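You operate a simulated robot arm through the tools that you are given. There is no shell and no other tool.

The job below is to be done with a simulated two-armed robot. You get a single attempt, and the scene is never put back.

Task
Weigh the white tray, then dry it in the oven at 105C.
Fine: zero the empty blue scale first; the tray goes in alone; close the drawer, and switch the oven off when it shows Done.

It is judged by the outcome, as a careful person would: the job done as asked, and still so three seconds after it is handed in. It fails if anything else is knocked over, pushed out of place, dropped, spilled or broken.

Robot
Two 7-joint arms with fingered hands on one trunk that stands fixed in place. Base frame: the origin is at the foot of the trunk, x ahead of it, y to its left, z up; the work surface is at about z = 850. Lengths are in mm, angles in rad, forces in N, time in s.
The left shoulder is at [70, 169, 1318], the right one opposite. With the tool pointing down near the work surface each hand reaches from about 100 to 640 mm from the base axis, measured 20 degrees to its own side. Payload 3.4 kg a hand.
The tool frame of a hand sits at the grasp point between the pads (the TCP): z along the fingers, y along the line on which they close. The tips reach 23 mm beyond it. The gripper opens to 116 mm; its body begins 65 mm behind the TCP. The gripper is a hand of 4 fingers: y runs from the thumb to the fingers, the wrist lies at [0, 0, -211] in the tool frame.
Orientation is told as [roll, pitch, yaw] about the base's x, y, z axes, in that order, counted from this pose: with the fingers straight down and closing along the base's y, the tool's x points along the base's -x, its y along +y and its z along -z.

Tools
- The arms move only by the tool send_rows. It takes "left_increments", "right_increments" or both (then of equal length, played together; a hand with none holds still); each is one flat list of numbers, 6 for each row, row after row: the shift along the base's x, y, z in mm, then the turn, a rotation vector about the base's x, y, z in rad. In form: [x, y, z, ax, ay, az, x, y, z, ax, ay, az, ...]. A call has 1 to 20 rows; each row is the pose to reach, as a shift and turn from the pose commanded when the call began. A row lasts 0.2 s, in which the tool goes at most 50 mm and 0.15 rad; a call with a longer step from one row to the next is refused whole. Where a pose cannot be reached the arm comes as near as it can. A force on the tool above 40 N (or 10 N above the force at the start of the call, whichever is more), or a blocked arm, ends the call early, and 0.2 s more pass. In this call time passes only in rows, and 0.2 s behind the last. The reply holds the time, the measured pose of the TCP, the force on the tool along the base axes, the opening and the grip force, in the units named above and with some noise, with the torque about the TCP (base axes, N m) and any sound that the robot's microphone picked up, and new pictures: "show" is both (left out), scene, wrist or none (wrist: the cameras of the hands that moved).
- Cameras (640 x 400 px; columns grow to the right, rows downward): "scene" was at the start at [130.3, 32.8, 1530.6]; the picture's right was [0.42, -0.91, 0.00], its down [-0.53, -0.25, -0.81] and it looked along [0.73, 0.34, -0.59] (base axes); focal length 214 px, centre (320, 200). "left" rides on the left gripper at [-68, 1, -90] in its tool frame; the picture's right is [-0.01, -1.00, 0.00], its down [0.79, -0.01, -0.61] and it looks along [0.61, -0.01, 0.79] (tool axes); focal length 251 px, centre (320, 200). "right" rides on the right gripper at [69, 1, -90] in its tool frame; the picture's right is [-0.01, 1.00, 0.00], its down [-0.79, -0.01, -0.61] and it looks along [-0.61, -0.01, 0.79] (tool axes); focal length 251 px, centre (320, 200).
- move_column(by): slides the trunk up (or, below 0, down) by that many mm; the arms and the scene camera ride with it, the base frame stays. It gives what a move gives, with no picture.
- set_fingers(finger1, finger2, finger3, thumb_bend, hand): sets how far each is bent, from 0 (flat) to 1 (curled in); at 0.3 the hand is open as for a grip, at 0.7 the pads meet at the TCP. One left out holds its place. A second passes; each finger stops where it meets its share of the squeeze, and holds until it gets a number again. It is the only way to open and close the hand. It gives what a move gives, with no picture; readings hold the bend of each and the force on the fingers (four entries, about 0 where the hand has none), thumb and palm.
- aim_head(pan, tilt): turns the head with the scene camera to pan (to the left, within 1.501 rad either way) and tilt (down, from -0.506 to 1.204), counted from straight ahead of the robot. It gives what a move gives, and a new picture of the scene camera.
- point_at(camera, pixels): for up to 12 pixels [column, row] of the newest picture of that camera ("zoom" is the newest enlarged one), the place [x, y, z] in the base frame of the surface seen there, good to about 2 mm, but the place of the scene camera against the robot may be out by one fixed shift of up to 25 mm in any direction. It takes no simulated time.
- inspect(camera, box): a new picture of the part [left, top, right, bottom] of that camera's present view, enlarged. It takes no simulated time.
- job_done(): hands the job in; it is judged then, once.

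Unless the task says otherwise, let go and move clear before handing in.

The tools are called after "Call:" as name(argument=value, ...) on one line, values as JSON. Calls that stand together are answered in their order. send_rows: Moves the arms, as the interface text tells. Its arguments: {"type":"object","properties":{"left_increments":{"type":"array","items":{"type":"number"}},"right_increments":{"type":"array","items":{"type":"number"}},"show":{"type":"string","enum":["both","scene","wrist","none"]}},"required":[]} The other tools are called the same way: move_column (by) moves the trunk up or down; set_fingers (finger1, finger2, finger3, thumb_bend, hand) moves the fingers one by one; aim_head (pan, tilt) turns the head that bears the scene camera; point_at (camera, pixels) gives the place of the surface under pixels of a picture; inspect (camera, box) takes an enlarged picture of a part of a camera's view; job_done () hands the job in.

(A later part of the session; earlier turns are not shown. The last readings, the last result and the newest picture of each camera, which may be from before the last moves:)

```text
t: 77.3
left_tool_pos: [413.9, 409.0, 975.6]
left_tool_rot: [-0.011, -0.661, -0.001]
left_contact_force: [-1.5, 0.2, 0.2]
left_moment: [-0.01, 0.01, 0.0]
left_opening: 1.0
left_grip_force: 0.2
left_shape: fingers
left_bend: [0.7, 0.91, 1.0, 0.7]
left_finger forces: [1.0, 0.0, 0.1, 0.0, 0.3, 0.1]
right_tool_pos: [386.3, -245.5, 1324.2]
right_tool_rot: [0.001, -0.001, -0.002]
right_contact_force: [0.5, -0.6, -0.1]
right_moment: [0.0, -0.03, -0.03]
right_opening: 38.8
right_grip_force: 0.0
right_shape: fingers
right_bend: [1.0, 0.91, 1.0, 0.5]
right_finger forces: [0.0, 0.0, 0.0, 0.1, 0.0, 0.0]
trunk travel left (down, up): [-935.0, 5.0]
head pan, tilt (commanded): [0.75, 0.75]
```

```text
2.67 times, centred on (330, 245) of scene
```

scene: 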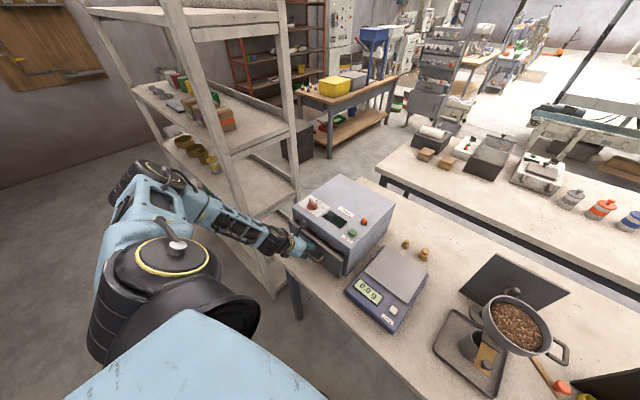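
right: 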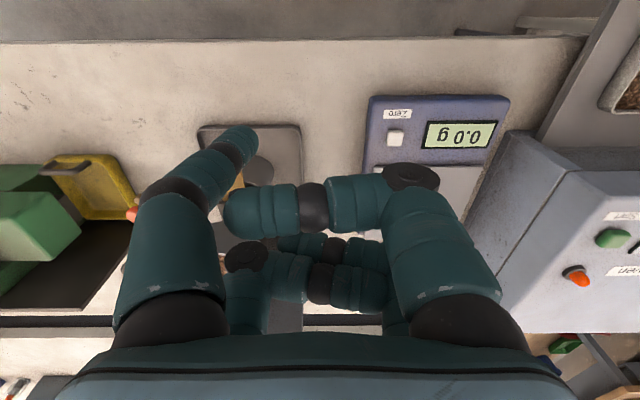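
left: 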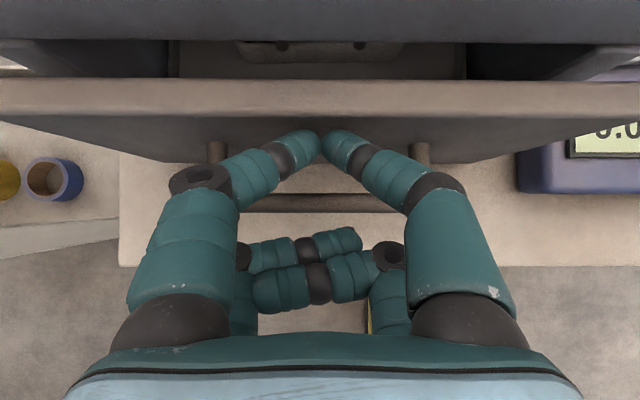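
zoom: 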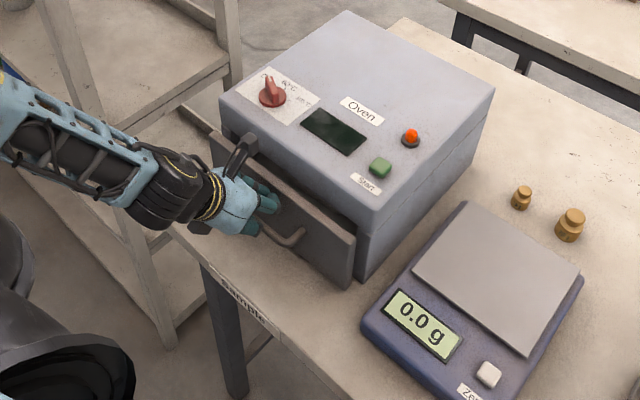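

The drawer is nearly shut, with a gap of about 20–25 mm left at row 60. I'll push the rest slowly.

Call:
send_rows(left_increments=[5, 0, 0, 0, 0, 0, 10, 0, 0, 0, 0, 0, 14, 0, 0, 0, 0, 0, 18, 0, 0, 0, 0, 0, 21, 0, 0, 0, 0, 0, 24, 0, 0, 0, 0, 0], show="both")

Call:
inspect(camera="scene", box=[260, 170, 400, 320])

```text
t: 78.7
left_tool_pos: [430.0, 411.9, 976.7]
left_tool_rot: [-0.01, -0.661, 0.0]
left_contact_force: [-30.5, 0.4, -5.4]
left_moment: [-0.04, 0.37, 0.13]
left_opening: 0.5
left_grip_force: 15.8
left_shape: fingers
left_bend: [0.72, 0.91, 1.0, 0.7]
left_finger forces: [25.2, 0.0, 0.0, 0.0, 7.3, 0.1]
right_tool_pos: [379.4, -244.4, 1325.5]
right_tool_rot: [0.001, -0.007, 0.0]
right_contact_force: [0.1, -0.7, 0.0]
right_moment: [0.0, -0.03, 0.04]
right_opening: 39.0
right_grip_force: 0.0
right_shape: fingers
right_bend: [1.0, 0.91, 1.0, 0.5]
right_finger forces: [0.0, 0.1, 0.0, 0.0, 0.0, 0.0]
trunk travel left (down, up): [-935.0, 5.0]
head pan, tilt (commanded): [0.75, 0.75]
```

scene: 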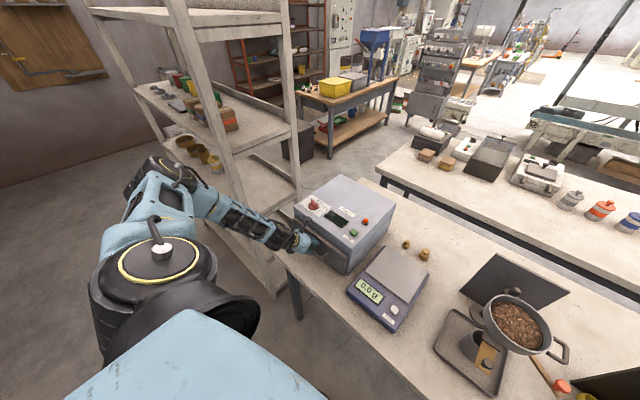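
left: 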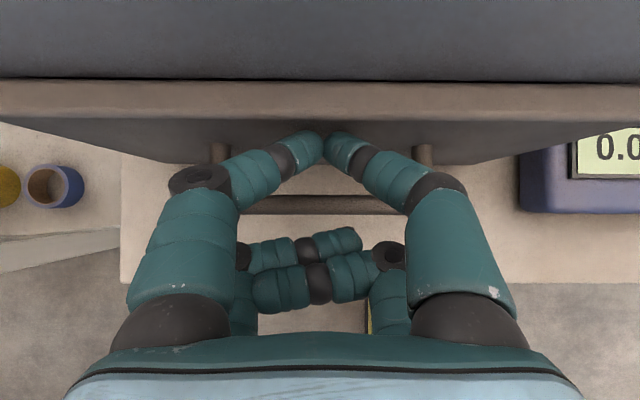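

```text
2.67 times, centred on (330, 245) of scene
```

zoom: 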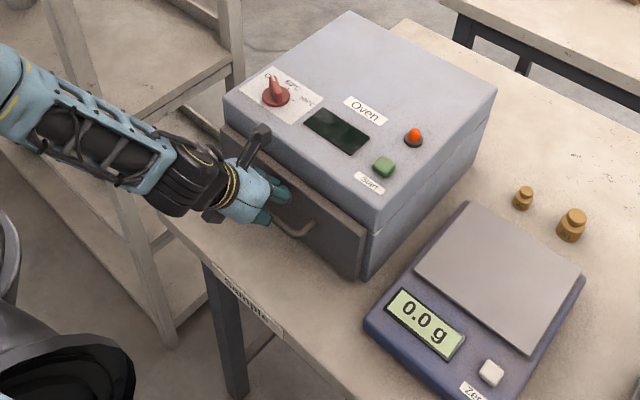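

The drawer is fully shut: the push met 30 N and the front is flush in the zoom. I'll back the hand off, then rise to look at the control panel.

Call:
send_rows(left_increments=[-15, 0, 0, 0, 0, 0, -45, 0, 5, 0, 0, 0, -75, 0, 20, 0, 0, 0, -85, 0, 60, 0, 0, 0, -85, 0, 105, 0, 0, 0, -70, 10, 150, 0, 0, 0, -45, 25, 190, 0, 0, 0, -15, 40, 220, 0, 0, 0, 15, 55, 245, 0, 0, 0, 40, 65, 260, 0, 0, 0], show="both")

Call:
inspect(camera="scene", box=[260, 150, 420, 320])

```text
t: 80.9
left_tool_pos: [476.5, 474.8, 1235.6]
left_tool_rot: [-0.008, -0.66, -0.001]
left_contact_force: [0.1, 0.7, 0.2]
left_moment: [0.0, 0.02, 0.02]
left_opening: 1.2
left_grip_force: 0.1
left_shape: fingers
left_bend: [0.7, 0.91, 1.0, 0.7]
left_finger forces: [0.0, 0.0, 0.1, 0.0, 0.0, 0.0]
right_tool_pos: [385.3, -245.9, 1324.0]
right_tool_rot: [0.001, 0.0, -0.001]
right_contact_force: [-0.2, 0.1, 0.2]
right_moment: [0.02, 0.0, 0.0]
right_opening: 39.0
right_grip_force: 0.1
right_shape: fingers
right_bend: [1.0, 0.91, 1.0, 0.5]
right_finger forces: [0.0, 0.1, 0.0, 0.1, 0.0, 0.0]
trunk travel left (down, up): [-935.0, 5.0]
head pan, tilt (commanded): [0.75, 0.75]
```

scene: 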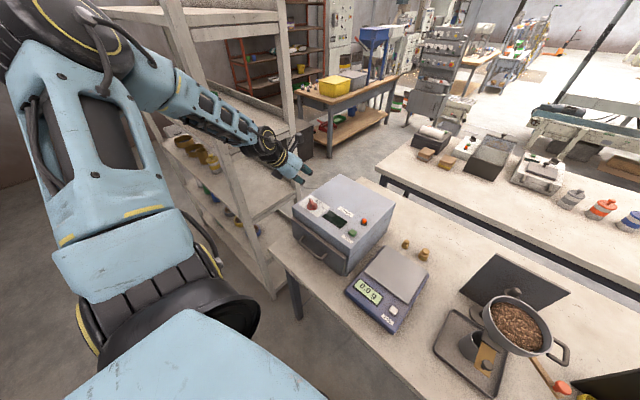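
left: 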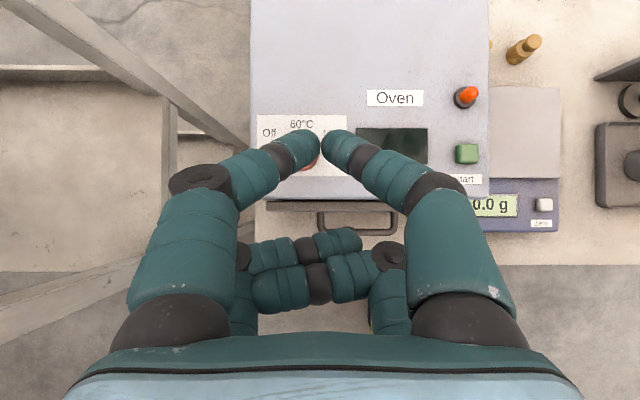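

```text
2.35 times, centred on (340, 235) of scene
```

zoom: 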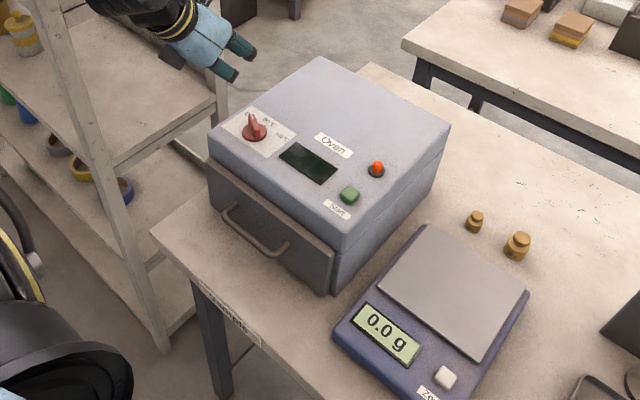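

The drawer is shut flush. My fingers hide the dial, so I'll shift the hand back to see the control panel clearly.

Call:
send_rows(left_increments=[-30, 5, 0, 0, 0, 0, -65, 10, 0, 0, 0, 0, -90, 15, -30, 0, 0, 0, -100, 20, -50, 0, 0, 0], show="wrist")

Call:
inspect(camera="left", box=[240, 0, 480, 150])

```text
t: 81.9
left_tool_pos: [378.8, 496.0, 1185.4]
left_tool_rot: [-0.011, -0.659, -0.002]
left_contact_force: [-0.3, -0.3, 0.5]
left_moment: [0.0, -0.02, 0.01]
left_opening: 0.7
left_grip_force: 0.1
left_shape: fingers
left_bend: [0.7, 0.91, 1.0, 0.7]
left_finger forces: [0.0, 0.1, 0.0, 0.1, 0.0, 0.0]
right_tool_pos: [386.7, -244.6, 1323.5]
right_tool_rot: [0.0, 0.001, 0.0]
right_contact_force: [0.2, -0.7, -0.2]
right_moment: [-0.02, -0.03, -0.03]
right_opening: 39.4
right_grip_force: 0.1
right_shape: fingers
right_bend: [1.0, 0.91, 1.0, 0.5]
right_finger forces: [0.1, 0.1, 0.0, 0.0, 0.0, 0.0]
trunk travel left (down, up): [-935.0, 5.0]
head pan, tilt (commanded): [0.75, 0.75]
```

left: 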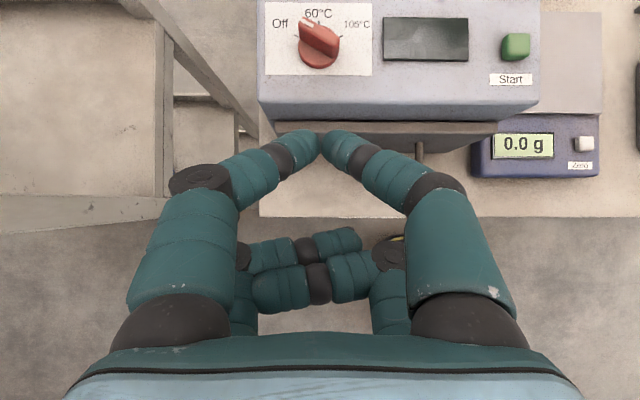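

```text
2.67 times, centred on (360, 75) of left
```

zoom: 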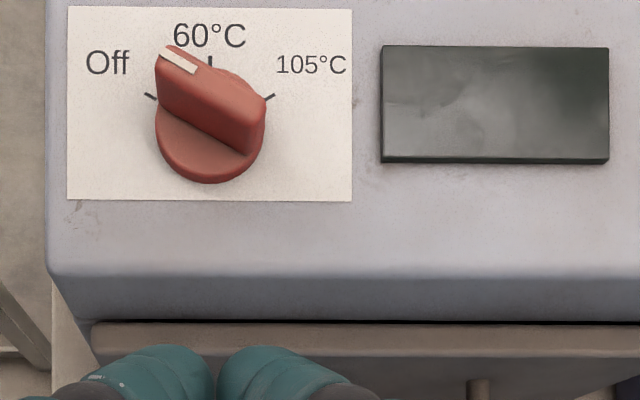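

The dial's white mark points at Off, and the tick marks for Off, 60 °C and 105 °C sit about 60° apart, so it needs about 120° clockwise. I'll measure the knob and the Start button exactly.

Call:
point_at(camera="zoom", pixels=[[180, 60], [210, 90], [240, 115], [165, 50], [255, 105], [190, 165], [160, 140], [262, 135], [148, 97], [270, 97], [210, 58], [250, 150]])

Call:
point_at(camera="left", pixels=[[516, 42], [507, 40], [525, 40], [516, 55], [426, 35], [400, 100], [320, 20], [505, 60]])

```text
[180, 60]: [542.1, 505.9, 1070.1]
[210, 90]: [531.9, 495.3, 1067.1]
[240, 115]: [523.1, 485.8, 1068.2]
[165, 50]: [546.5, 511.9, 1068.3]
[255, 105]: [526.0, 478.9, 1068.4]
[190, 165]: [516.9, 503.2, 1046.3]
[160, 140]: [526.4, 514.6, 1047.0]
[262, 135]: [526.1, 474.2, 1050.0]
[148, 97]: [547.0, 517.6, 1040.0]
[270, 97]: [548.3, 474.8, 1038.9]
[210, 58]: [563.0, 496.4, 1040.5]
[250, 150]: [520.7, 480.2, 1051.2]
```

```text
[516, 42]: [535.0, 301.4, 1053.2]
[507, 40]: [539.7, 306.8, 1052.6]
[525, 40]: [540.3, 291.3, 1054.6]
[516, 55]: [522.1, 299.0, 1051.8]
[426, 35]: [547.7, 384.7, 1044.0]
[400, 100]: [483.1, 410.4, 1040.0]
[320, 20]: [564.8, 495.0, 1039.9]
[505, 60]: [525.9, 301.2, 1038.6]
```

The knob's centre is about (532, 495.5): ridge top at z 1069, disc top at 1047, panel at 1040. I'll push the pointer round with a single fingertip, so I'll make the left thumb the pointer and curl the rest.

Call:
set_fingers(hand="left", thumb_bend=0.4, finger1=1.0)

Call:
set_fingers(hand="left", thumb_bend=0.5)

Call:
send_rows(left_increments=[10, 10, 0, 0, 0.13, 0, 20, 20, 0, 0, 0.27, 0, 30, 30, 0, 0, 0.407, 0], show="wrist")

```text
t: 82.9
left_tool_pos: [377.6, 493.6, 1186.1]
left_tool_rot: [-0.01, -0.661, 0.0]
left_contact_force: [0.4, 0.9, 0.3]
left_moment: [0.0, 0.04, -0.02]
left_opening: 43.9
left_grip_force: 0.0
left_shape: fingers
left_bend: [1.0, 0.91, 1.0, 0.4]
left_finger forces: [0.0, 0.0, 0.0, 0.1, 0.1, 0.0]
right_tool_pos: [385.2, -246.2, 1324.2]
right_tool_rot: [0.001, 0.0, 0.0]
right_contact_force: [-0.2, 1.0, -0.1]
right_moment: [-0.03, 0.0, -0.03]
right_opening: 39.1
right_grip_force: 0.2
right_shape: fingers
right_bend: [1.0, 0.91, 1.0, 0.5]
right_finger forces: [0.0, 0.0, 0.1, 0.0, 0.0, 0.0]
trunk travel left (down, up): [-935.0, 5.0]
head pan, tilt (commanded): [0.75, 0.75]
```

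```text
t: 83.9
left_tool_pos: [377.9, 494.6, 1186.6]
left_tool_rot: [-0.01, -0.659, 0.0]
left_contact_force: [0.1, -0.2, -0.2]
left_moment: [0.01, 0.05, 0.0]
left_opening: 39.3
left_grip_force: 0.1
left_shape: fingers
left_bend: [1.0, 0.91, 1.0, 0.5]
left_finger forces: [0.1, 0.1, 0.1, 0.0, 0.1, 0.0]
right_tool_pos: [385.1, -245.3, 1323.3]
right_tool_rot: [0.0, 0.0, 0.001]
right_contact_force: [0.6, -0.1, -0.1]
right_moment: [0.0, 0.0, 0.0]
right_opening: 38.8
right_grip_force: 0.0
right_shape: fingers
right_bend: [1.0, 0.91, 1.0, 0.5]
right_finger forces: [0.0, 0.0, 0.1, 0.0, 0.0, 0.0]
trunk travel left (down, up): [-935.0, 5.0]
head pan, tilt (commanded): [0.75, 0.75]
```

```text
t: 84.7
left_tool_pos: [408.4, 525.8, 1185.2]
left_tool_rot: [-0.008, -0.251, 0.001]
left_contact_force: [-0.5, -0.7, -0.4]
left_moment: [-0.01, 0.02, 0.01]
left_opening: 39.1
left_grip_force: 0.1
left_shape: fingers
left_bend: [1.0, 0.91, 1.0, 0.5]
left_finger forces: [0.0, 0.1, 0.0, 0.0, 0.0, 0.0]
right_tool_pos: [385.2, -244.5, 1323.6]
right_tool_rot: [0.001, 0.002, 0.0]
right_contact_force: [-0.1, 0.6, -1.2]
right_moment: [0.0, 0.0, 0.0]
right_opening: 38.9
right_grip_force: 0.0
right_shape: fingers
right_bend: [1.0, 0.91, 1.0, 0.5]
right_finger forces: [0.1, 0.0, 0.0, 0.1, 0.1, 0.0]
trunk travel left (down, up): [-935.0, 5.0]
head pan, tilt (commanded): [0.75, 0.75]
```

left: 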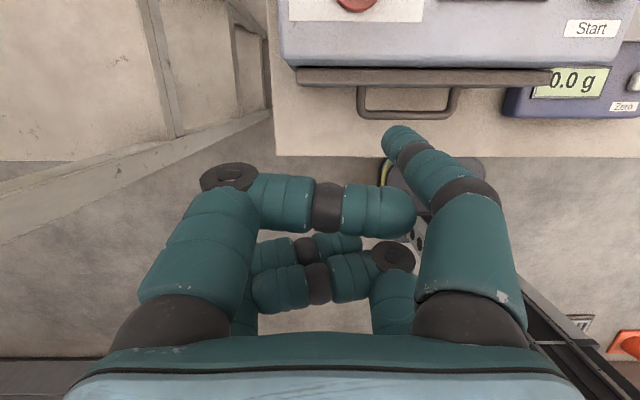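

The thumb is the only digit pointing out, its tip at (398,138). I'll measure its place relative to the TCP.

Call:
point_at(camera="left", pixels=[[392, 130], [402, 132], [410, 140], [396, 142], [388, 140], [412, 155], [430, 172], [405, 210], [385, 225], [440, 185]])

```text
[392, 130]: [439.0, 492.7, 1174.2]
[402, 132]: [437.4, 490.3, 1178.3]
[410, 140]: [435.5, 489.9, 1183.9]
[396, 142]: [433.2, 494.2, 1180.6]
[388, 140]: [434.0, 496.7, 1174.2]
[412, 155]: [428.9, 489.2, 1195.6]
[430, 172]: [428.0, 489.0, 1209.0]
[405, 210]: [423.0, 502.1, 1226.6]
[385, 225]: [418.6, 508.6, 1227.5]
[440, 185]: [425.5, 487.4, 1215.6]
```

The thumb-tip centre sits about (22.5, −32, −8) from the TCP, its bottom about 17 mm below. I'll bring it over the start point on the left side of the pointer, still about 35 mm up, and check.

Call:
send_rows(left_increments=[25, 7, 0, 0, 0, 0, 55, 15, -10, 0, 0, 0, 80, 22, -30, 0, 0, 0, 94, 25, -55, 0, 0, 0, 94, 25, -80, 0, 0, 0], show="both")

Call:
inspect(camera="left", box=[300, 60, 500, 200])

```text
t: 85.9
left_tool_pos: [502.5, 550.3, 1105.5]
left_tool_rot: [-0.011, -0.254, 0.0]
left_contact_force: [-1.2, 0.4, 0.3]
left_moment: [-0.01, 0.04, -0.03]
left_opening: 39.2
left_grip_force: 0.1
left_shape: fingers
left_bend: [1.0, 0.91, 1.0, 0.5]
left_finger forces: [0.0, 0.1, 0.0, 0.0, 0.0, 0.1]
right_tool_pos: [386.6, -244.5, 1323.2]
right_tool_rot: [0.0, -0.002, 0.0]
right_contact_force: [-0.5, 0.0, -0.7]
right_moment: [0.02, -0.02, 0.0]
right_opening: 39.2
right_grip_force: 0.1
right_shape: fingers
right_bend: [1.0, 0.91, 1.0, 0.5]
right_finger forces: [0.0, 0.0, 0.0, 0.0, 0.0, 0.1]
trunk travel left (down, up): [-935.0, 5.0]
head pan, tilt (commanded): [0.75, 0.75]
```

scene: 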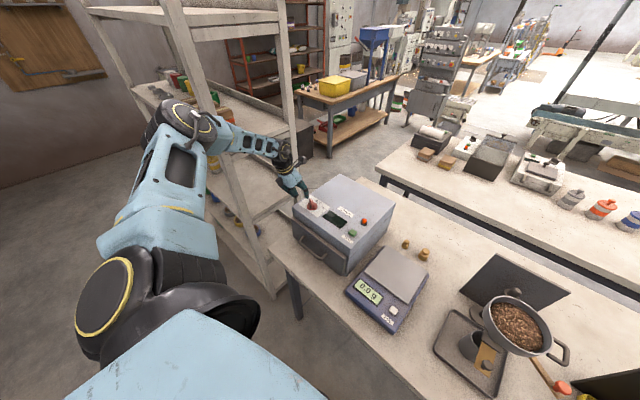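
left: 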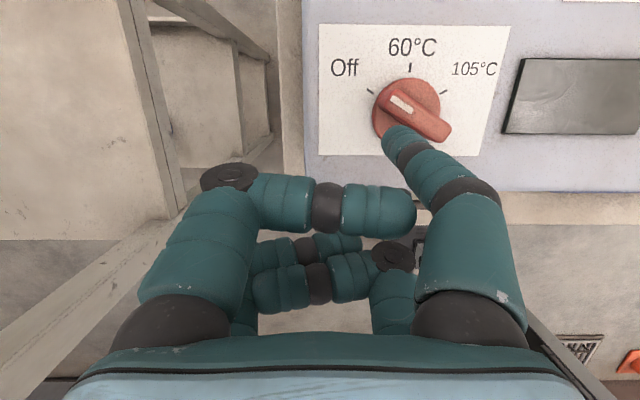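

```text
2.86 times, centred on (400, 130) of left
```

zoom: 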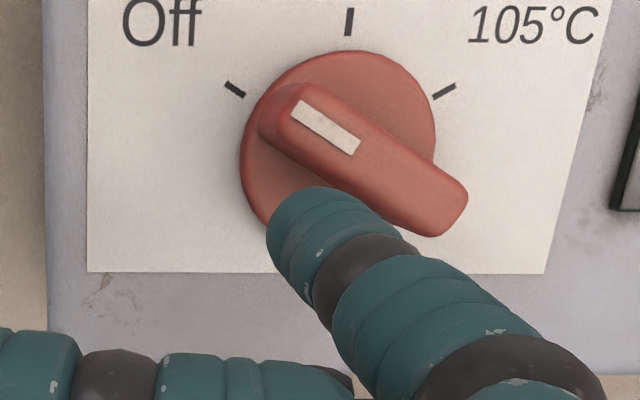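

The dial is clear now, with the thumb tip just in front of it and still above. I'll measure the ridge, disc and tick marks again from here.

Call:
point_at(camera="zoom", pixels=[[300, 110], [350, 145], [450, 205], [245, 140], [434, 130], [338, 52], [235, 89], [445, 91], [349, 22], [275, 115], [400, 200], [290, 205]])

```text
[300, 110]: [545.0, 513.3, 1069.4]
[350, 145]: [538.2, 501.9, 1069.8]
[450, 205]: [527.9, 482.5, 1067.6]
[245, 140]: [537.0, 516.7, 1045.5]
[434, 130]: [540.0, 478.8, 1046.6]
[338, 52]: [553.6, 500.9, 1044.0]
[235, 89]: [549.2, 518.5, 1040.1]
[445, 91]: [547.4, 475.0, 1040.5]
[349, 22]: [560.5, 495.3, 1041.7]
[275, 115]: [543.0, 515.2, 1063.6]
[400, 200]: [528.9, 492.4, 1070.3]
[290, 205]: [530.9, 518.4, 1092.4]
```

The geometry is clear: knob centre (535.5, 496.4), pointer at 60° now, target at −60°. I'll lower the thumb beside the pointer and push it along an arc toward the middle first.

Call:
send_rows(left_increments=[0, 0, -20, 0, 0, 0, 0, 0, -36, 0, 0, 0, 2.5, -1, -36, 0, 0, 0, 5, -2.3, -36, 0, 0, 0, 8.5, -1.5, -36, 0, 0, 0, 12.1, -1.4, -36, 0, 0, 0, 15.6, -1.9, -36, 0, 0, 0, 19, -3, -36, 0, 0, 0], show="wrist")

Call:
inspect(camera="left", box=[300, 60, 500, 200])

```text
t: 87.7
left_tool_pos: [503.6, 547.3, 1070.7]
left_tool_rot: [-0.008, -0.254, 0.0]
left_contact_force: [1.0, 1.5, 2.8]
left_moment: [-0.1, -0.04, 0.0]
left_opening: 39.4
left_grip_force: 1.3
left_shape: fingers
left_bend: [1.0, 0.91, 1.0, 0.5]
left_finger forces: [0.0, 0.1, 0.0, 0.0, 2.0, 0.0]
left hand out of reach, approached as far as the arm can: row 5, 6, 7, 8
right_tool_pos: [385.8, -244.4, 1323.2]
right_tool_rot: [-0.001, -0.001, 0.0]
right_contact_force: [1.1, -0.5, 0.2]
right_moment: [0.02, -0.03, 0.0]
right_opening: 39.2
right_grip_force: 0.1
right_shape: fingers
right_bend: [1.0, 0.91, 1.0, 0.5]
right_finger forces: [0.1, 0.0, 0.0, 0.0, 0.0, 0.0]
trunk travel left (down, up): [-935.0, 5.0]
head pan, tilt (commanded): [0.75, 0.75]
```

left: 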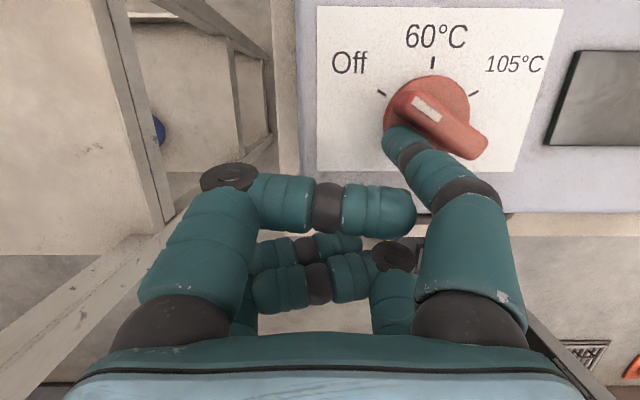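

```text
2.86 times, centred on (400, 130) of left
```

zoom: 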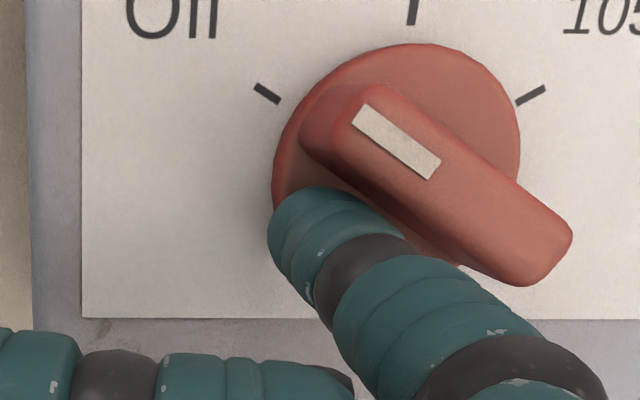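

The arm reached its limit with the trunk raised; the thumb only just touches the knob (2 N) and it has not turned. I'll lift straight up, lower the trunk to its former height, and come back down.

Call:
send_rows(left_increments=[-2, 2, 8, 0, 0, 0, -3, 3, 40, 0, 0, 0, -3, 3, 80, 0, 0, 0, -3, 3, 115, 0, 0, 0, -3, 3, 150, 0, 0, 0], show="none")

Call:
move_column(by=-110)

Call:
inspect(camera="left", box=[300, 60, 500, 200])

```text
t: 88.9
left_tool_pos: [501.6, 551.2, 1220.3]
left_tool_rot: [-0.01, -0.251, -0.001]
left_contact_force: [-0.2, -0.8, 0.8]
left_moment: [0.0, -0.02, -0.01]
left_opening: 39.0
left_grip_force: 0.0
left_shape: fingers
left_bend: [1.0, 0.91, 1.0, 0.5]
left_finger forces: [0.1, 0.0, 0.0, 0.1, 0.0, 0.0]
right_tool_pos: [385.3, -245.3, 1323.8]
right_tool_rot: [0.0, 0.0, -0.001]
right_contact_force: [-0.2, -0.3, 0.0]
right_moment: [-0.01, 0.01, 0.01]
right_opening: 39.1
right_grip_force: 0.0
right_shape: fingers
right_bend: [1.0, 0.91, 1.0, 0.5]
right_finger forces: [0.0, 0.1, 0.0, 0.0, 0.0, 0.0]
trunk travel left (down, up): [-935.0, 5.0]
head pan, tilt (commanded): [0.75, 0.75]
```

```text
t: 90.4
left_tool_pos: [502.0, 551.1, 1110.7]
left_tool_rot: [-0.009, -0.252, 0.002]
left_contact_force: [0.6, -0.3, 0.3]
left_moment: [0.02, 0.01, -0.03]
left_opening: 38.8
left_grip_force: 0.1
left_shape: fingers
left_bend: [1.0, 0.91, 1.0, 0.5]
left_finger forces: [0.0, 0.0, 0.1, 0.0, 0.0, 0.0]
right_tool_pos: [386.4, -244.6, 1214.3]
right_tool_rot: [0.001, 0.001, 0.0]
right_contact_force: [0.6, -0.2, -0.7]
right_moment: [0.0, -0.01, 0.0]
right_opening: 39.3
right_grip_force: 0.0
right_shape: fingers
right_bend: [1.0, 0.91, 1.0, 0.5]
right_finger forces: [0.0, 0.1, 0.0, 0.1, 0.1, 0.0]
trunk travel left (down, up): [-825.0, 115.0]
head pan, tilt (commanded): [0.75, 0.75]
```

```text
2.86 times, centred on (400, 130) of left
```

zoom: 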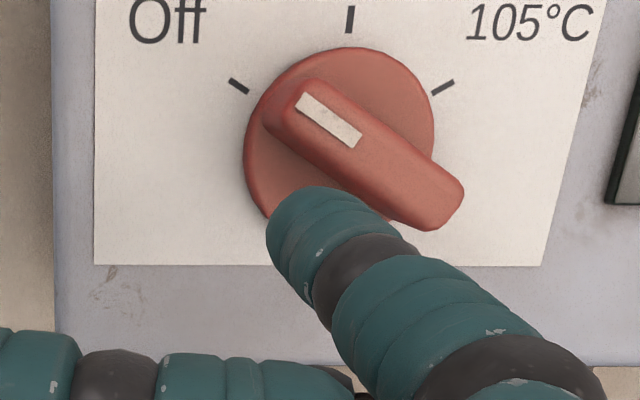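

The trunk is back down with the hand above the knob again. I'll test in the air, just above the knob, that the whole arc can be reached.

Call:
send_rows(left_increments=[10, -8, -5, 0, 0, 0, 20, -17, -10, 0, 0, 0, 31, -27, -15, 0, 0, 0, 31, -29, -18, 0, 0, 0], show="wrist")

```text
t: 91.4
left_tool_pos: [531.7, 521.9, 1091.9]
left_tool_rot: [-0.011, -0.253, 0.0]
left_contact_force: [0.0, 0.8, -0.2]
left_moment: [0.01, -0.01, 0.02]
left_opening: 38.9
left_grip_force: 0.0
left_shape: fingers
left_bend: [1.0, 0.91, 1.0, 0.5]
left_finger forces: [0.1, 0.0, 0.0, 0.0, 0.1, 0.1]
right_tool_pos: [386.5, -246.1, 1213.3]
right_tool_rot: [-0.001, 0.001, 0.001]
right_contact_force: [0.5, -0.3, -0.5]
right_moment: [0.0, 0.0, -0.02]
right_opening: 39.2
right_grip_force: 0.1
right_shape: fingers
right_bend: [1.0, 0.91, 1.0, 0.5]
right_finger forces: [0.1, 0.0, 0.0, 0.1, 0.1, 0.0]
trunk travel left (down, up): [-825.0, 115.0]
head pan, tilt (commanded): [0.75, 0.75]
```

left: 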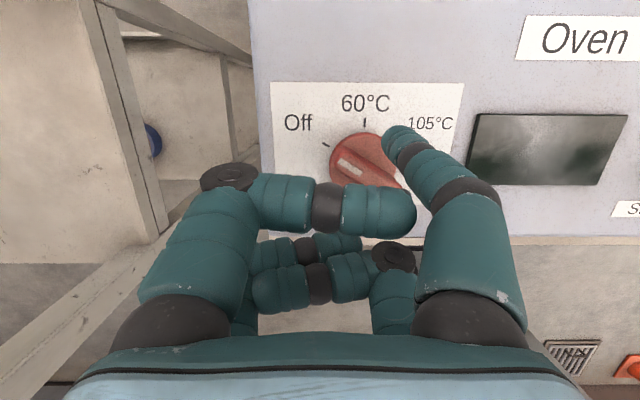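

The whole arc is reachable now. I'll go back to the start side, lower beside the pointer, and push it round to about the 60 °C position.

Call:
send_rows(left_increments=[-10, 10, 0, 0, 0, 0, -20, 20, 0, 0, 0, 0, -31, 29, 0, 0, 0, 0, -31, 29, -12, 0, 0, 0, -31, 29, -23, 0, 0, 0, -26, 26, -23, 0, 0, 0, -22.5, 26.8, -23, 0, 0, 0, -18.9, 26.9, -23, 0, 0, 0, -15.4, 26.4, -23, 0, 0, 0, -12, 25.3, -23, 0, 0, 0, -8.8, 23.6, -23, 0, 0, 0, -6, 21.4, -23, 0, 0, 0], show="wrist")

Call:
inspect(camera="left", box=[300, 60, 500, 200])

```text
t: 94.0
left_tool_pos: [525.9, 544.1, 1071.1]
left_tool_rot: [-0.008, -0.257, -0.001]
left_contact_force: [-1.0, 3.7, 11.4]
left_moment: [-0.47, -0.21, 0.03]
left_opening: 38.3
left_grip_force: 7.2
left_shape: fingers
left_bend: [1.0, 0.91, 1.0, 0.52]
left_finger forces: [0.0, 0.0, 0.1, 0.1, 14.6, 0.0]
right_tool_pos: [384.1, -245.4, 1214.3]
right_tool_rot: [0.002, -0.001, 0.001]
right_contact_force: [0.7, -0.8, 0.2]
right_moment: [0.01, 0.04, 0.0]
right_opening: 39.2
right_grip_force: 0.1
right_shape: fingers
right_bend: [1.0, 0.91, 1.0, 0.5]
right_finger forces: [0.0, 0.0, 0.0, 0.0, 0.0, 0.1]
trunk travel left (down, up): [-825.0, 115.0]
head pan, tilt (commanded): [0.75, 0.75]
```

left: 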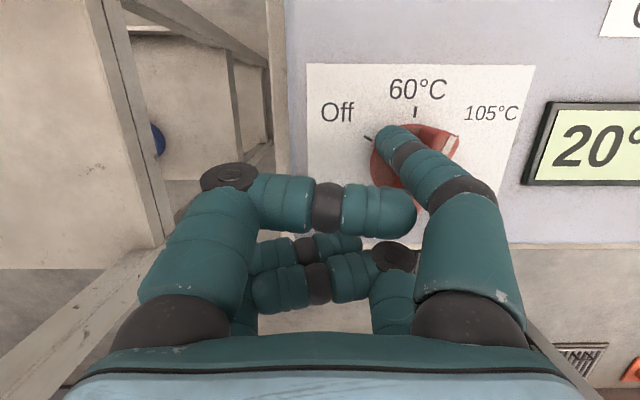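

```text
2.86 times, centred on (400, 130) of left
```

zoom: 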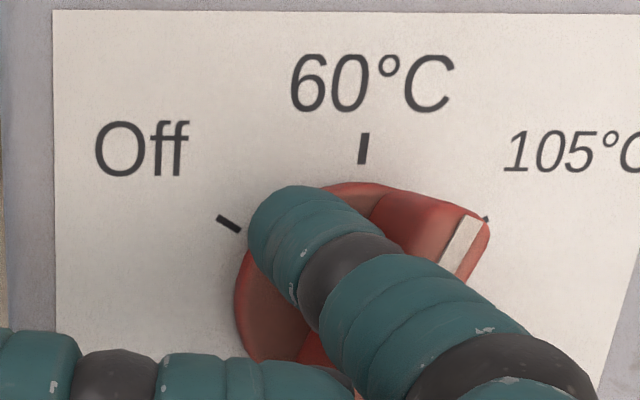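

The pointer has already swung toward the 105 °C tick (white mark at zoom (470,240)), and the oven display lit up. I'll lift the thumb and look at the exact setting.

Call:
send_rows(left_increments=[-2, 3, 5, 0, 0, 0, -4, 6, 25, 0, 0, 0, -14, 10, 60, 0, 0, 0, -40, 10, 90, 0, 0, 0, -75, 10, 110, 0, 0, 0, -100, 10, 120, 0, 0, 0], show="wrist")

Call:
inspect(camera="left", box=[300, 0, 640, 150])

Call:
inspect(camera="scene", box=[270, 150, 420, 300])

```text
t: 95.4
left_tool_pos: [424.3, 552.1, 1188.7]
left_tool_rot: [-0.008, -0.255, -0.001]
left_contact_force: [0.1, -0.3, -0.4]
left_moment: [0.02, 0.0, -0.02]
left_opening: 39.0
left_grip_force: 0.1
left_shape: fingers
left_bend: [1.0, 0.91, 1.0, 0.5]
left_finger forces: [0.0, 0.0, 0.1, 0.0, 0.0, 0.0]
right_tool_pos: [384.7, -246.8, 1214.6]
right_tool_rot: [-0.001, 0.001, 0.0]
right_contact_force: [0.1, 0.5, 0.5]
right_moment: [0.01, -0.02, -0.01]
right_opening: 39.0
right_grip_force: 0.2
right_shape: fingers
right_bend: [1.0, 0.91, 1.0, 0.5]
right_finger forces: [0.0, 0.1, 0.0, 0.0, 0.0, 0.0]
trunk travel left (down, up): [-825.0, 115.0]
head pan, tilt (commanded): [0.75, 0.75]
```

left: 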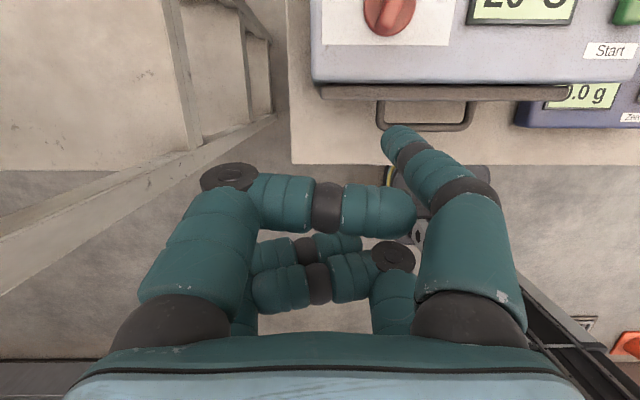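

```text
1.88 times, centred on (470, 75) of left
```

zoom: 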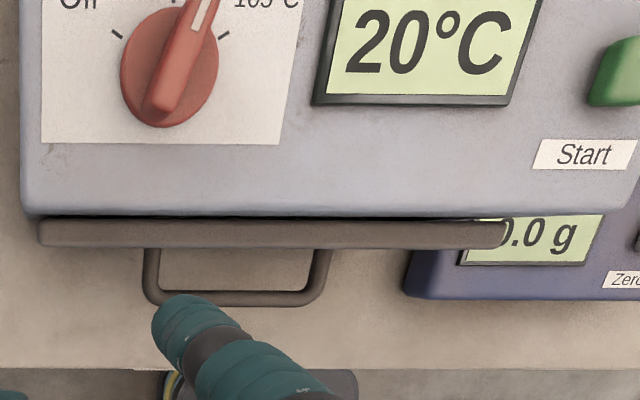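

```text
2.67 times, centred on (345, 225) of scene
```

zoom: 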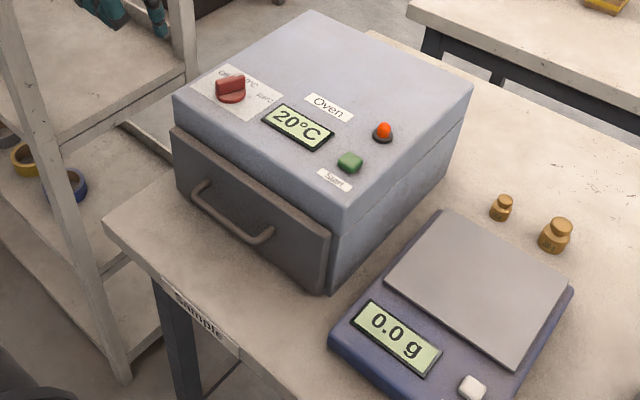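

The knob now points nearly straight up, close to 60 °C, and the display shows 20 °C. I'll shift the hand for a better look at the dial.

Call:
send_rows(left_increments=[15, 0, 25, 0, 0, 0, 35, 0, 50, 0, 0, 0], show="wrist")

Call:
inspect(camera="left", box=[300, 10, 500, 130])

Call:
point_at(camera="zoom", pixels=[[150, 100], [320, 200]])

```text
t: 96.0
left_tool_pos: [460.9, 552.7, 1240.4]
left_tool_rot: [-0.008, -0.251, 0.0]
left_contact_force: [0.3, -0.7, -0.3]
left_moment: [-0.01, -0.01, 0.0]
left_opening: 39.5
left_grip_force: 0.0
left_shape: fingers
left_bend: [1.0, 0.91, 1.0, 0.5]
left_finger forces: [0.0, 0.0, 0.0, 0.0, 0.1, 0.1]
right_tool_pos: [386.6, -247.2, 1213.8]
right_tool_rot: [0.001, 0.001, -0.001]
right_contact_force: [0.5, 0.3, 0.2]
right_moment: [-0.02, 0.04, -0.01]
right_opening: 39.1
right_grip_force: 0.0
right_shape: fingers
right_bend: [1.0, 0.91, 1.0, 0.5]
right_finger forces: [0.1, 0.0, 0.0, 0.0, 0.0, 0.0]
trunk travel left (down, up): [-825.0, 115.0]
head pan, tilt (commanded): [0.75, 0.75]
```

left: 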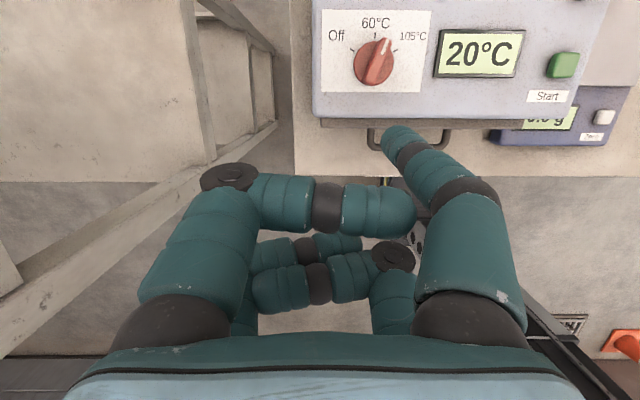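

```text
3.20 times, centred on (400, 70) of left
```

zoom: 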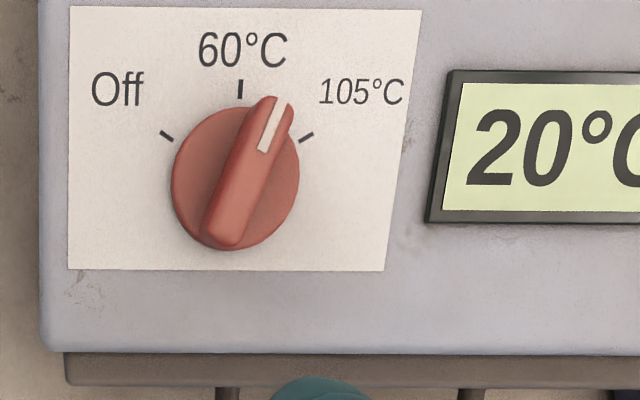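

```text
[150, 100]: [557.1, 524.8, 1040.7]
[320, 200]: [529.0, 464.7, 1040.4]
```

Call:
point_at(camera="zoom", pixels=[[283, 108], [265, 150], [226, 232], [250, 180], [240, 88], [166, 135], [305, 137], [175, 180], [298, 175], [270, 102], [293, 108]])

```text
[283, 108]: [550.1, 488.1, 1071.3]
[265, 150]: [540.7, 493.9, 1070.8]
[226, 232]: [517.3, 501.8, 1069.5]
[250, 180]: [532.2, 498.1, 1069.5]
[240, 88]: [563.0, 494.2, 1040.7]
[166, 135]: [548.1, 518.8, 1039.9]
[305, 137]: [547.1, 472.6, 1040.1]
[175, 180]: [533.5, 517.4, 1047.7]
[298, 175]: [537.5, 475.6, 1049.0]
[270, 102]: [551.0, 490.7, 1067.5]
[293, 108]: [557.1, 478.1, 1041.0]
```

The knob turns freely and now stands at about −23°, between 60 °C and 105 °C. I'll tilt the hand a bit more for reach, and push it the rest of the way to −60°, keeping the tip slightly higher.

Call:
send_rows(left_increments=[15, 0, -20, 0, -0.05, 0, 30, -1, -50, 0, -0.1, 0, 50, -3, -85, 0, -0.15, 0, 72, -5, -115, 0, -0.15, 0, 72, -5, -130, 0, -0.15, 0], show="wrist")

Call:
inspect(camera="left", box=[300, 70, 500, 200])

Call:
point_at(camera="zoom", pixels=[[310, 180], [300, 190], [330, 180], [350, 200]])

```text
t: 97.2
left_tool_pos: [533.8, 548.4, 1108.9]
left_tool_rot: [-0.008, -0.404, 0.0]
left_contact_force: [-0.7, 0.4, 0.4]
left_moment: [0.01, -0.02, 0.0]
left_opening: 38.9
left_grip_force: 0.0
left_shape: fingers
left_bend: [1.0, 0.91, 1.0, 0.5]
left_finger forces: [0.0, 0.0, 0.0, 0.0, 0.0, 0.0]
right_tool_pos: [384.1, -245.3, 1214.9]
right_tool_rot: [0.0, 0.0, 0.001]
right_contact_force: [0.1, 0.6, -1.6]
right_moment: [-0.02, 0.02, -0.02]
right_opening: 39.3
right_grip_force: 0.0
right_shape: fingers
right_bend: [1.0, 0.91, 1.0, 0.5]
right_finger forces: [0.0, 0.1, 0.1, 0.1, 0.0, 0.0]
trunk travel left (down, up): [-825.0, 115.0]
head pan, tilt (commanded): [0.75, 0.75]
```

left: 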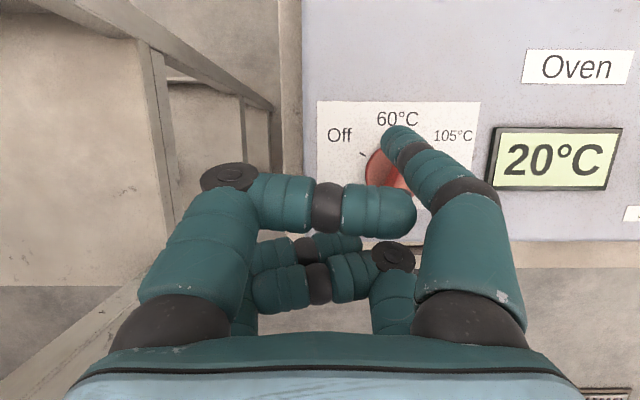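

```text
3.08 times, centred on (400, 135) of left
```

zoom: 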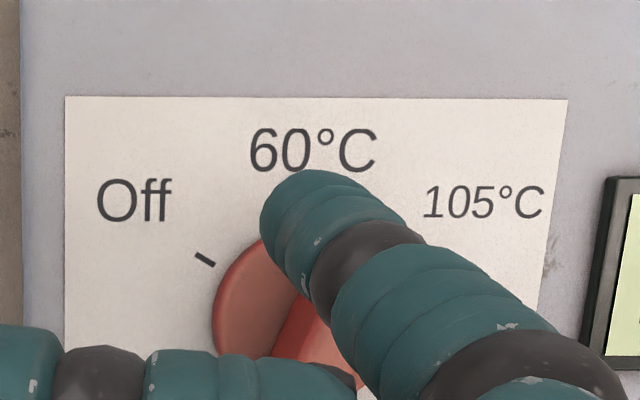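

```text
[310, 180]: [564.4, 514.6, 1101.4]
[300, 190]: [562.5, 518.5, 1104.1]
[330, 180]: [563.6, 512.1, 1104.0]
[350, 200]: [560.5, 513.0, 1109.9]
```

The tip hangs just beyond the pointer on the far left side, as planned. I'll lower it to z about 1073 and push toward −57°.

Call:
send_rows(left_increments=[0, 0, -20, 0, 0, 0, 0, 0, -36, 0, 0, 0, -1.5, -3, -36, 0, 0, 0, -2.5, -5.9, -36, 0, 0, 0, -1.1, -8.3, -36, 0, 0, 0, -0.3, -10.2, -36, 0, 0, 0, 0.5, -12, -36, 0, 0, 0, 1, -14, -36, 0, 0, 0, 1.5, -15.9, -36, 0, 0, 0, 1.7, -18.7, -36, 0, 0, 0], show="wrist")

Call:
inspect(camera="left", box=[300, 70, 500, 200])

```text
t: 99.4
left_tool_pos: [535.2, 530.8, 1073.8]
left_tool_rot: [-0.009, -0.404, -0.001]
left_contact_force: [0.1, 0.8, 0.2]
left_moment: [-0.03, -0.03, 0.04]
left_opening: 38.5
left_grip_force: 0.5
left_shape: fingers
left_bend: [1.0, 0.91, 1.0, 0.51]
left_finger forces: [0.0, 0.0, 0.1, 0.0, 1.3, 0.0]
right_tool_pos: [385.4, -245.4, 1213.2]
right_tool_rot: [0.0, 0.001, 0.0]
right_contact_force: [0.1, -1.5, 0.1]
right_moment: [0.0, -0.01, 0.0]
right_opening: 38.9
right_grip_force: 0.0
right_shape: fingers
right_bend: [1.0, 0.91, 1.0, 0.5]
right_finger forces: [0.1, 0.0, 0.0, 0.0, 0.0, 0.0]
trunk travel left (down, up): [-825.0, 115.0]
head pan, tilt (commanded): [0.75, 0.75]
```

left: 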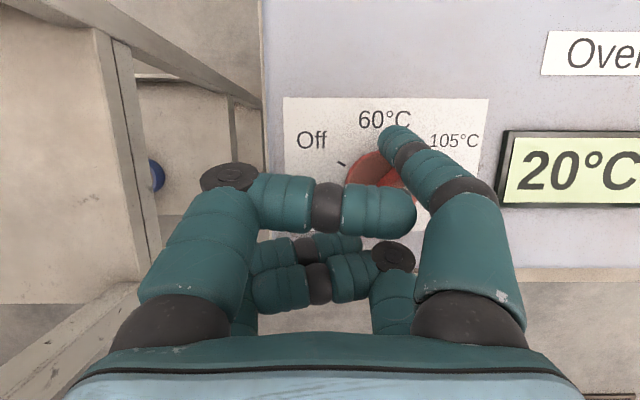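

```text
3.08 times, centred on (400, 135) of left
```

zoom: 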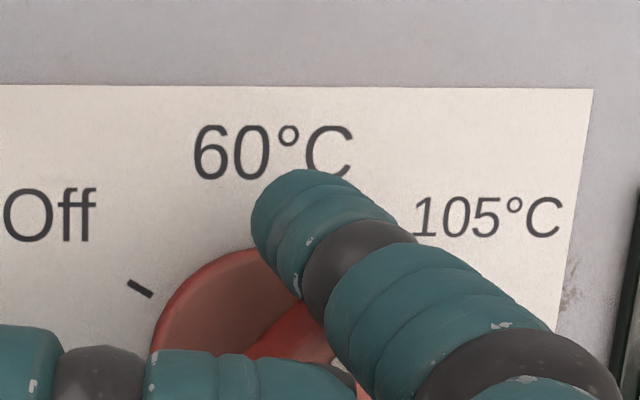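

Only about 1 N of contact remains, so the pointer moved freely. I'll lift away and look at where it stands.

Call:
send_rows(left_increments=[2, 4, 6, 0, 0, 0, 2, 8, 35, 0, 0, 0, -20, 12, 70, 0, 0, 0, -50, 15, 105, 0, 0, 0, -75, 18, 140, 0, 0, 0, -75, 20, 165, 0, 0, 0], show="wrist")

Call:
inspect(camera="left", box=[300, 10, 500, 130])

```text
t: 100.8
left_tool_pos: [460.9, 549.3, 1240.6]
left_tool_rot: [-0.007, -0.401, 0.0]
left_contact_force: [0.4, 0.1, 0.0]
left_moment: [0.03, 0.02, -0.01]
left_opening: 39.1
left_grip_force: 0.1
left_shape: fingers
left_bend: [1.0, 0.91, 1.0, 0.5]
left_finger forces: [0.1, 0.0, 0.0, 0.0, 0.0, 0.1]
right_tool_pos: [385.5, -245.7, 1213.5]
right_tool_rot: [-0.001, 0.0, -0.001]
right_contact_force: [-0.2, 0.6, -0.3]
right_moment: [-0.05, 0.02, -0.03]
right_opening: 39.1
right_grip_force: 0.1
right_shape: fingers
right_bend: [1.0, 0.91, 1.0, 0.5]
right_finger forces: [0.0, 0.0, 0.1, 0.0, 0.0, 0.1]
trunk travel left (down, up): [-825.0, 115.0]
head pan, tilt (commanded): [0.75, 0.75]
```

left: 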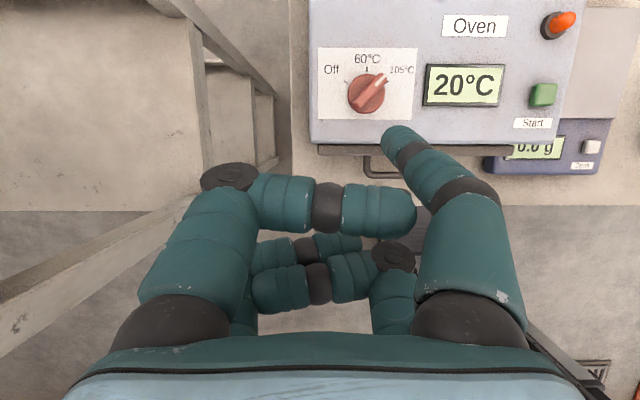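

```text
3.20 times, centred on (400, 70) of left
```

zoom: 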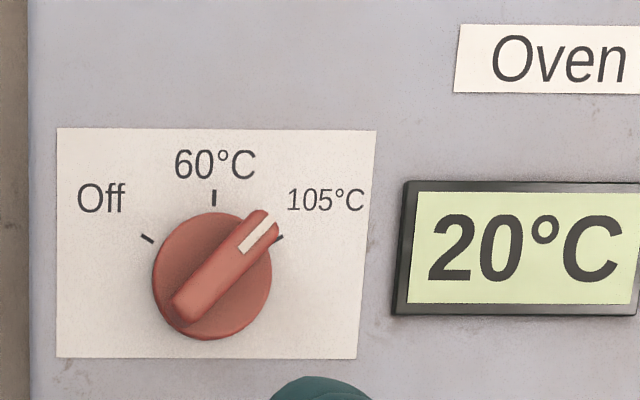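

Call:
point_at(camera="zoom", pixels=[[268, 222], [248, 245], [185, 310], [220, 272], [214, 197], [148, 238], [280, 237], [157, 290], [270, 270], [195, 300]])

```text
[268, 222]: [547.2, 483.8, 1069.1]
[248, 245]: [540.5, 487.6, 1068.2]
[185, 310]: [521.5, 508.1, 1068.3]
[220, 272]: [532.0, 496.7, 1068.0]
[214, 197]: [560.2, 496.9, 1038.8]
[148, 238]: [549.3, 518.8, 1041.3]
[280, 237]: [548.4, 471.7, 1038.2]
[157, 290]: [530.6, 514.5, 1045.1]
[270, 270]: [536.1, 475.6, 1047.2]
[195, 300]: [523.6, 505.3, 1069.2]
```

The pointer stands at about −43°, and the 105 °C tick is at −61°, so it needs about 17° more. I'll come down again beside it and push the remainder.

Call:
send_rows(left_increments=[25, -3, -40, 0, 0, 0, 50, -8, -80, 0, 0, 0, 76.7, -13.4, -115, 0, 0, 0, 76.7, -13.4, -133, 0, 0, 0, 76.7, -13.4, -150, 0, 0, 0, 76.7, -13.4, -165, 0, 0, 0, 74.5, -15.5, -165, 0, 0, 0, 72.5, -17.8, -165, 0, 0, 0, 72.7, -20.2, -165, 0, 0, 0, 72.6, -22.3, -165, 0, 0, 0, 72.4, -24.5, -165, 0, 0, 0], show="none")

Call:
send_rows(left_increments=[2, 4, 6, 0, 0, 0, 2, 8, 35, 0, 0, 0, -20, 12, 70, 0, 0, 0, -50, 15, 105, 0, 0, 0, -75, 18, 140, 0, 0, 0, -75, 20, 165, 0, 0, 0], show="wrist")

Call:
inspect(camera="left", box=[300, 10, 500, 130])

```text
t: 103.2
left_tool_pos: [532.6, 526.3, 1072.9]
left_tool_rot: [-0.009, -0.403, -0.001]
left_contact_force: [-0.2, 2.1, 0.9]
left_moment: [-0.05, -0.02, 0.06]
left_opening: 38.9
left_grip_force: 0.5
left_shape: fingers
left_bend: [1.0, 0.91, 1.0, 0.51]
left_finger forces: [0.0, 0.1, 0.1, 0.0, 1.5, 0.0]
right_tool_pos: [385.8, -245.2, 1213.4]
right_tool_rot: [0.0, 0.0, 0.0]
right_contact_force: [0.3, -0.2, 0.2]
right_moment: [-0.02, -0.01, 0.01]
right_opening: 39.0
right_grip_force: 0.1
right_shape: fingers
right_bend: [1.0, 0.91, 1.0, 0.5]
right_finger forces: [0.1, 0.1, 0.0, 0.1, 0.0, 0.0]
trunk travel left (down, up): [-825.0, 115.0]
head pan, tilt (commanded): [0.75, 0.75]
```

```text
t: 104.6
left_tool_pos: [458.0, 543.6, 1238.9]
left_tool_rot: [-0.008, -0.402, -0.002]
left_contact_force: [0.5, 0.1, -0.5]
left_moment: [-0.01, 0.02, -0.02]
left_opening: 39.2
left_grip_force: 0.1
left_shape: fingers
left_bend: [1.0, 0.91, 1.0, 0.5]
left_finger forces: [0.0, 0.1, 0.0, 0.0, 0.0, 0.1]
right_tool_pos: [387.2, -246.0, 1214.8]
right_tool_rot: [0.001, -0.001, 0.001]
right_contact_force: [0.8, -0.3, -1.5]
right_moment: [0.0, -0.02, -0.02]
right_opening: 38.9
right_grip_force: 0.1
right_shape: fingers
right_bend: [1.0, 0.91, 1.0, 0.5]
right_finger forces: [0.0, 0.0, 0.0, 0.1, 0.0, 0.0]
trunk travel left (down, up): [-825.0, 115.0]
head pan, tilt (commanded): [0.75, 0.75]
```

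left: 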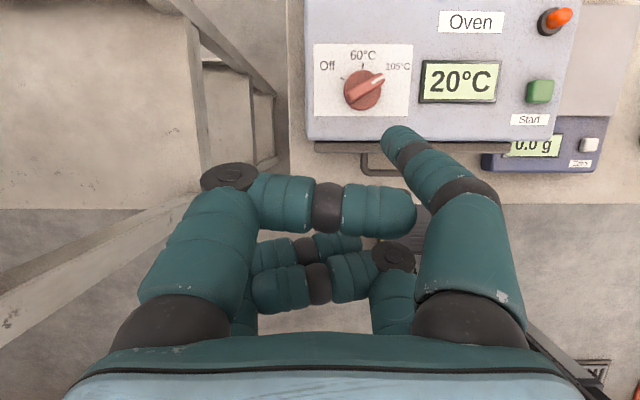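

```text
3.20 times, centred on (400, 70) of left
```

zoom: 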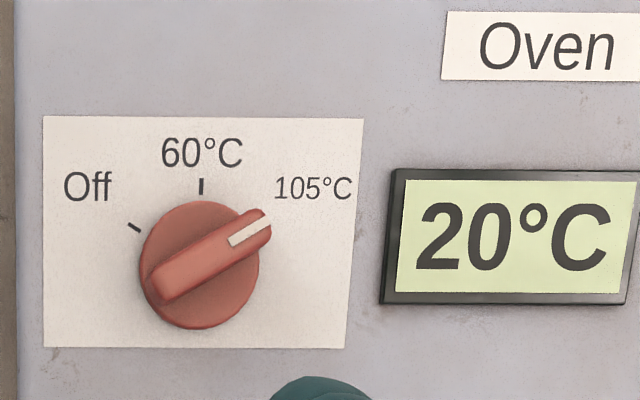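

Call:
point_at(camera="zoom", pixels=[[265, 219], [235, 240], [165, 285], [200, 263], [201, 186], [134, 227]])

Call:
point_at(camera="left", pixels=[[540, 91], [533, 86], [548, 86], [540, 97], [460, 80]])

```text
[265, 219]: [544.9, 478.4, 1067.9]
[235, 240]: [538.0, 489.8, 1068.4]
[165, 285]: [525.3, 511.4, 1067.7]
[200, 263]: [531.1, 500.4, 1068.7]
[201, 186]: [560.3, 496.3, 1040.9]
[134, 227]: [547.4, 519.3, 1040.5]
```

```text
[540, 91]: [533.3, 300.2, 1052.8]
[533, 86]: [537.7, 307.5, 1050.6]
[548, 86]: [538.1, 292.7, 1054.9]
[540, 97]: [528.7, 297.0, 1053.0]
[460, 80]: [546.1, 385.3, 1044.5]
```

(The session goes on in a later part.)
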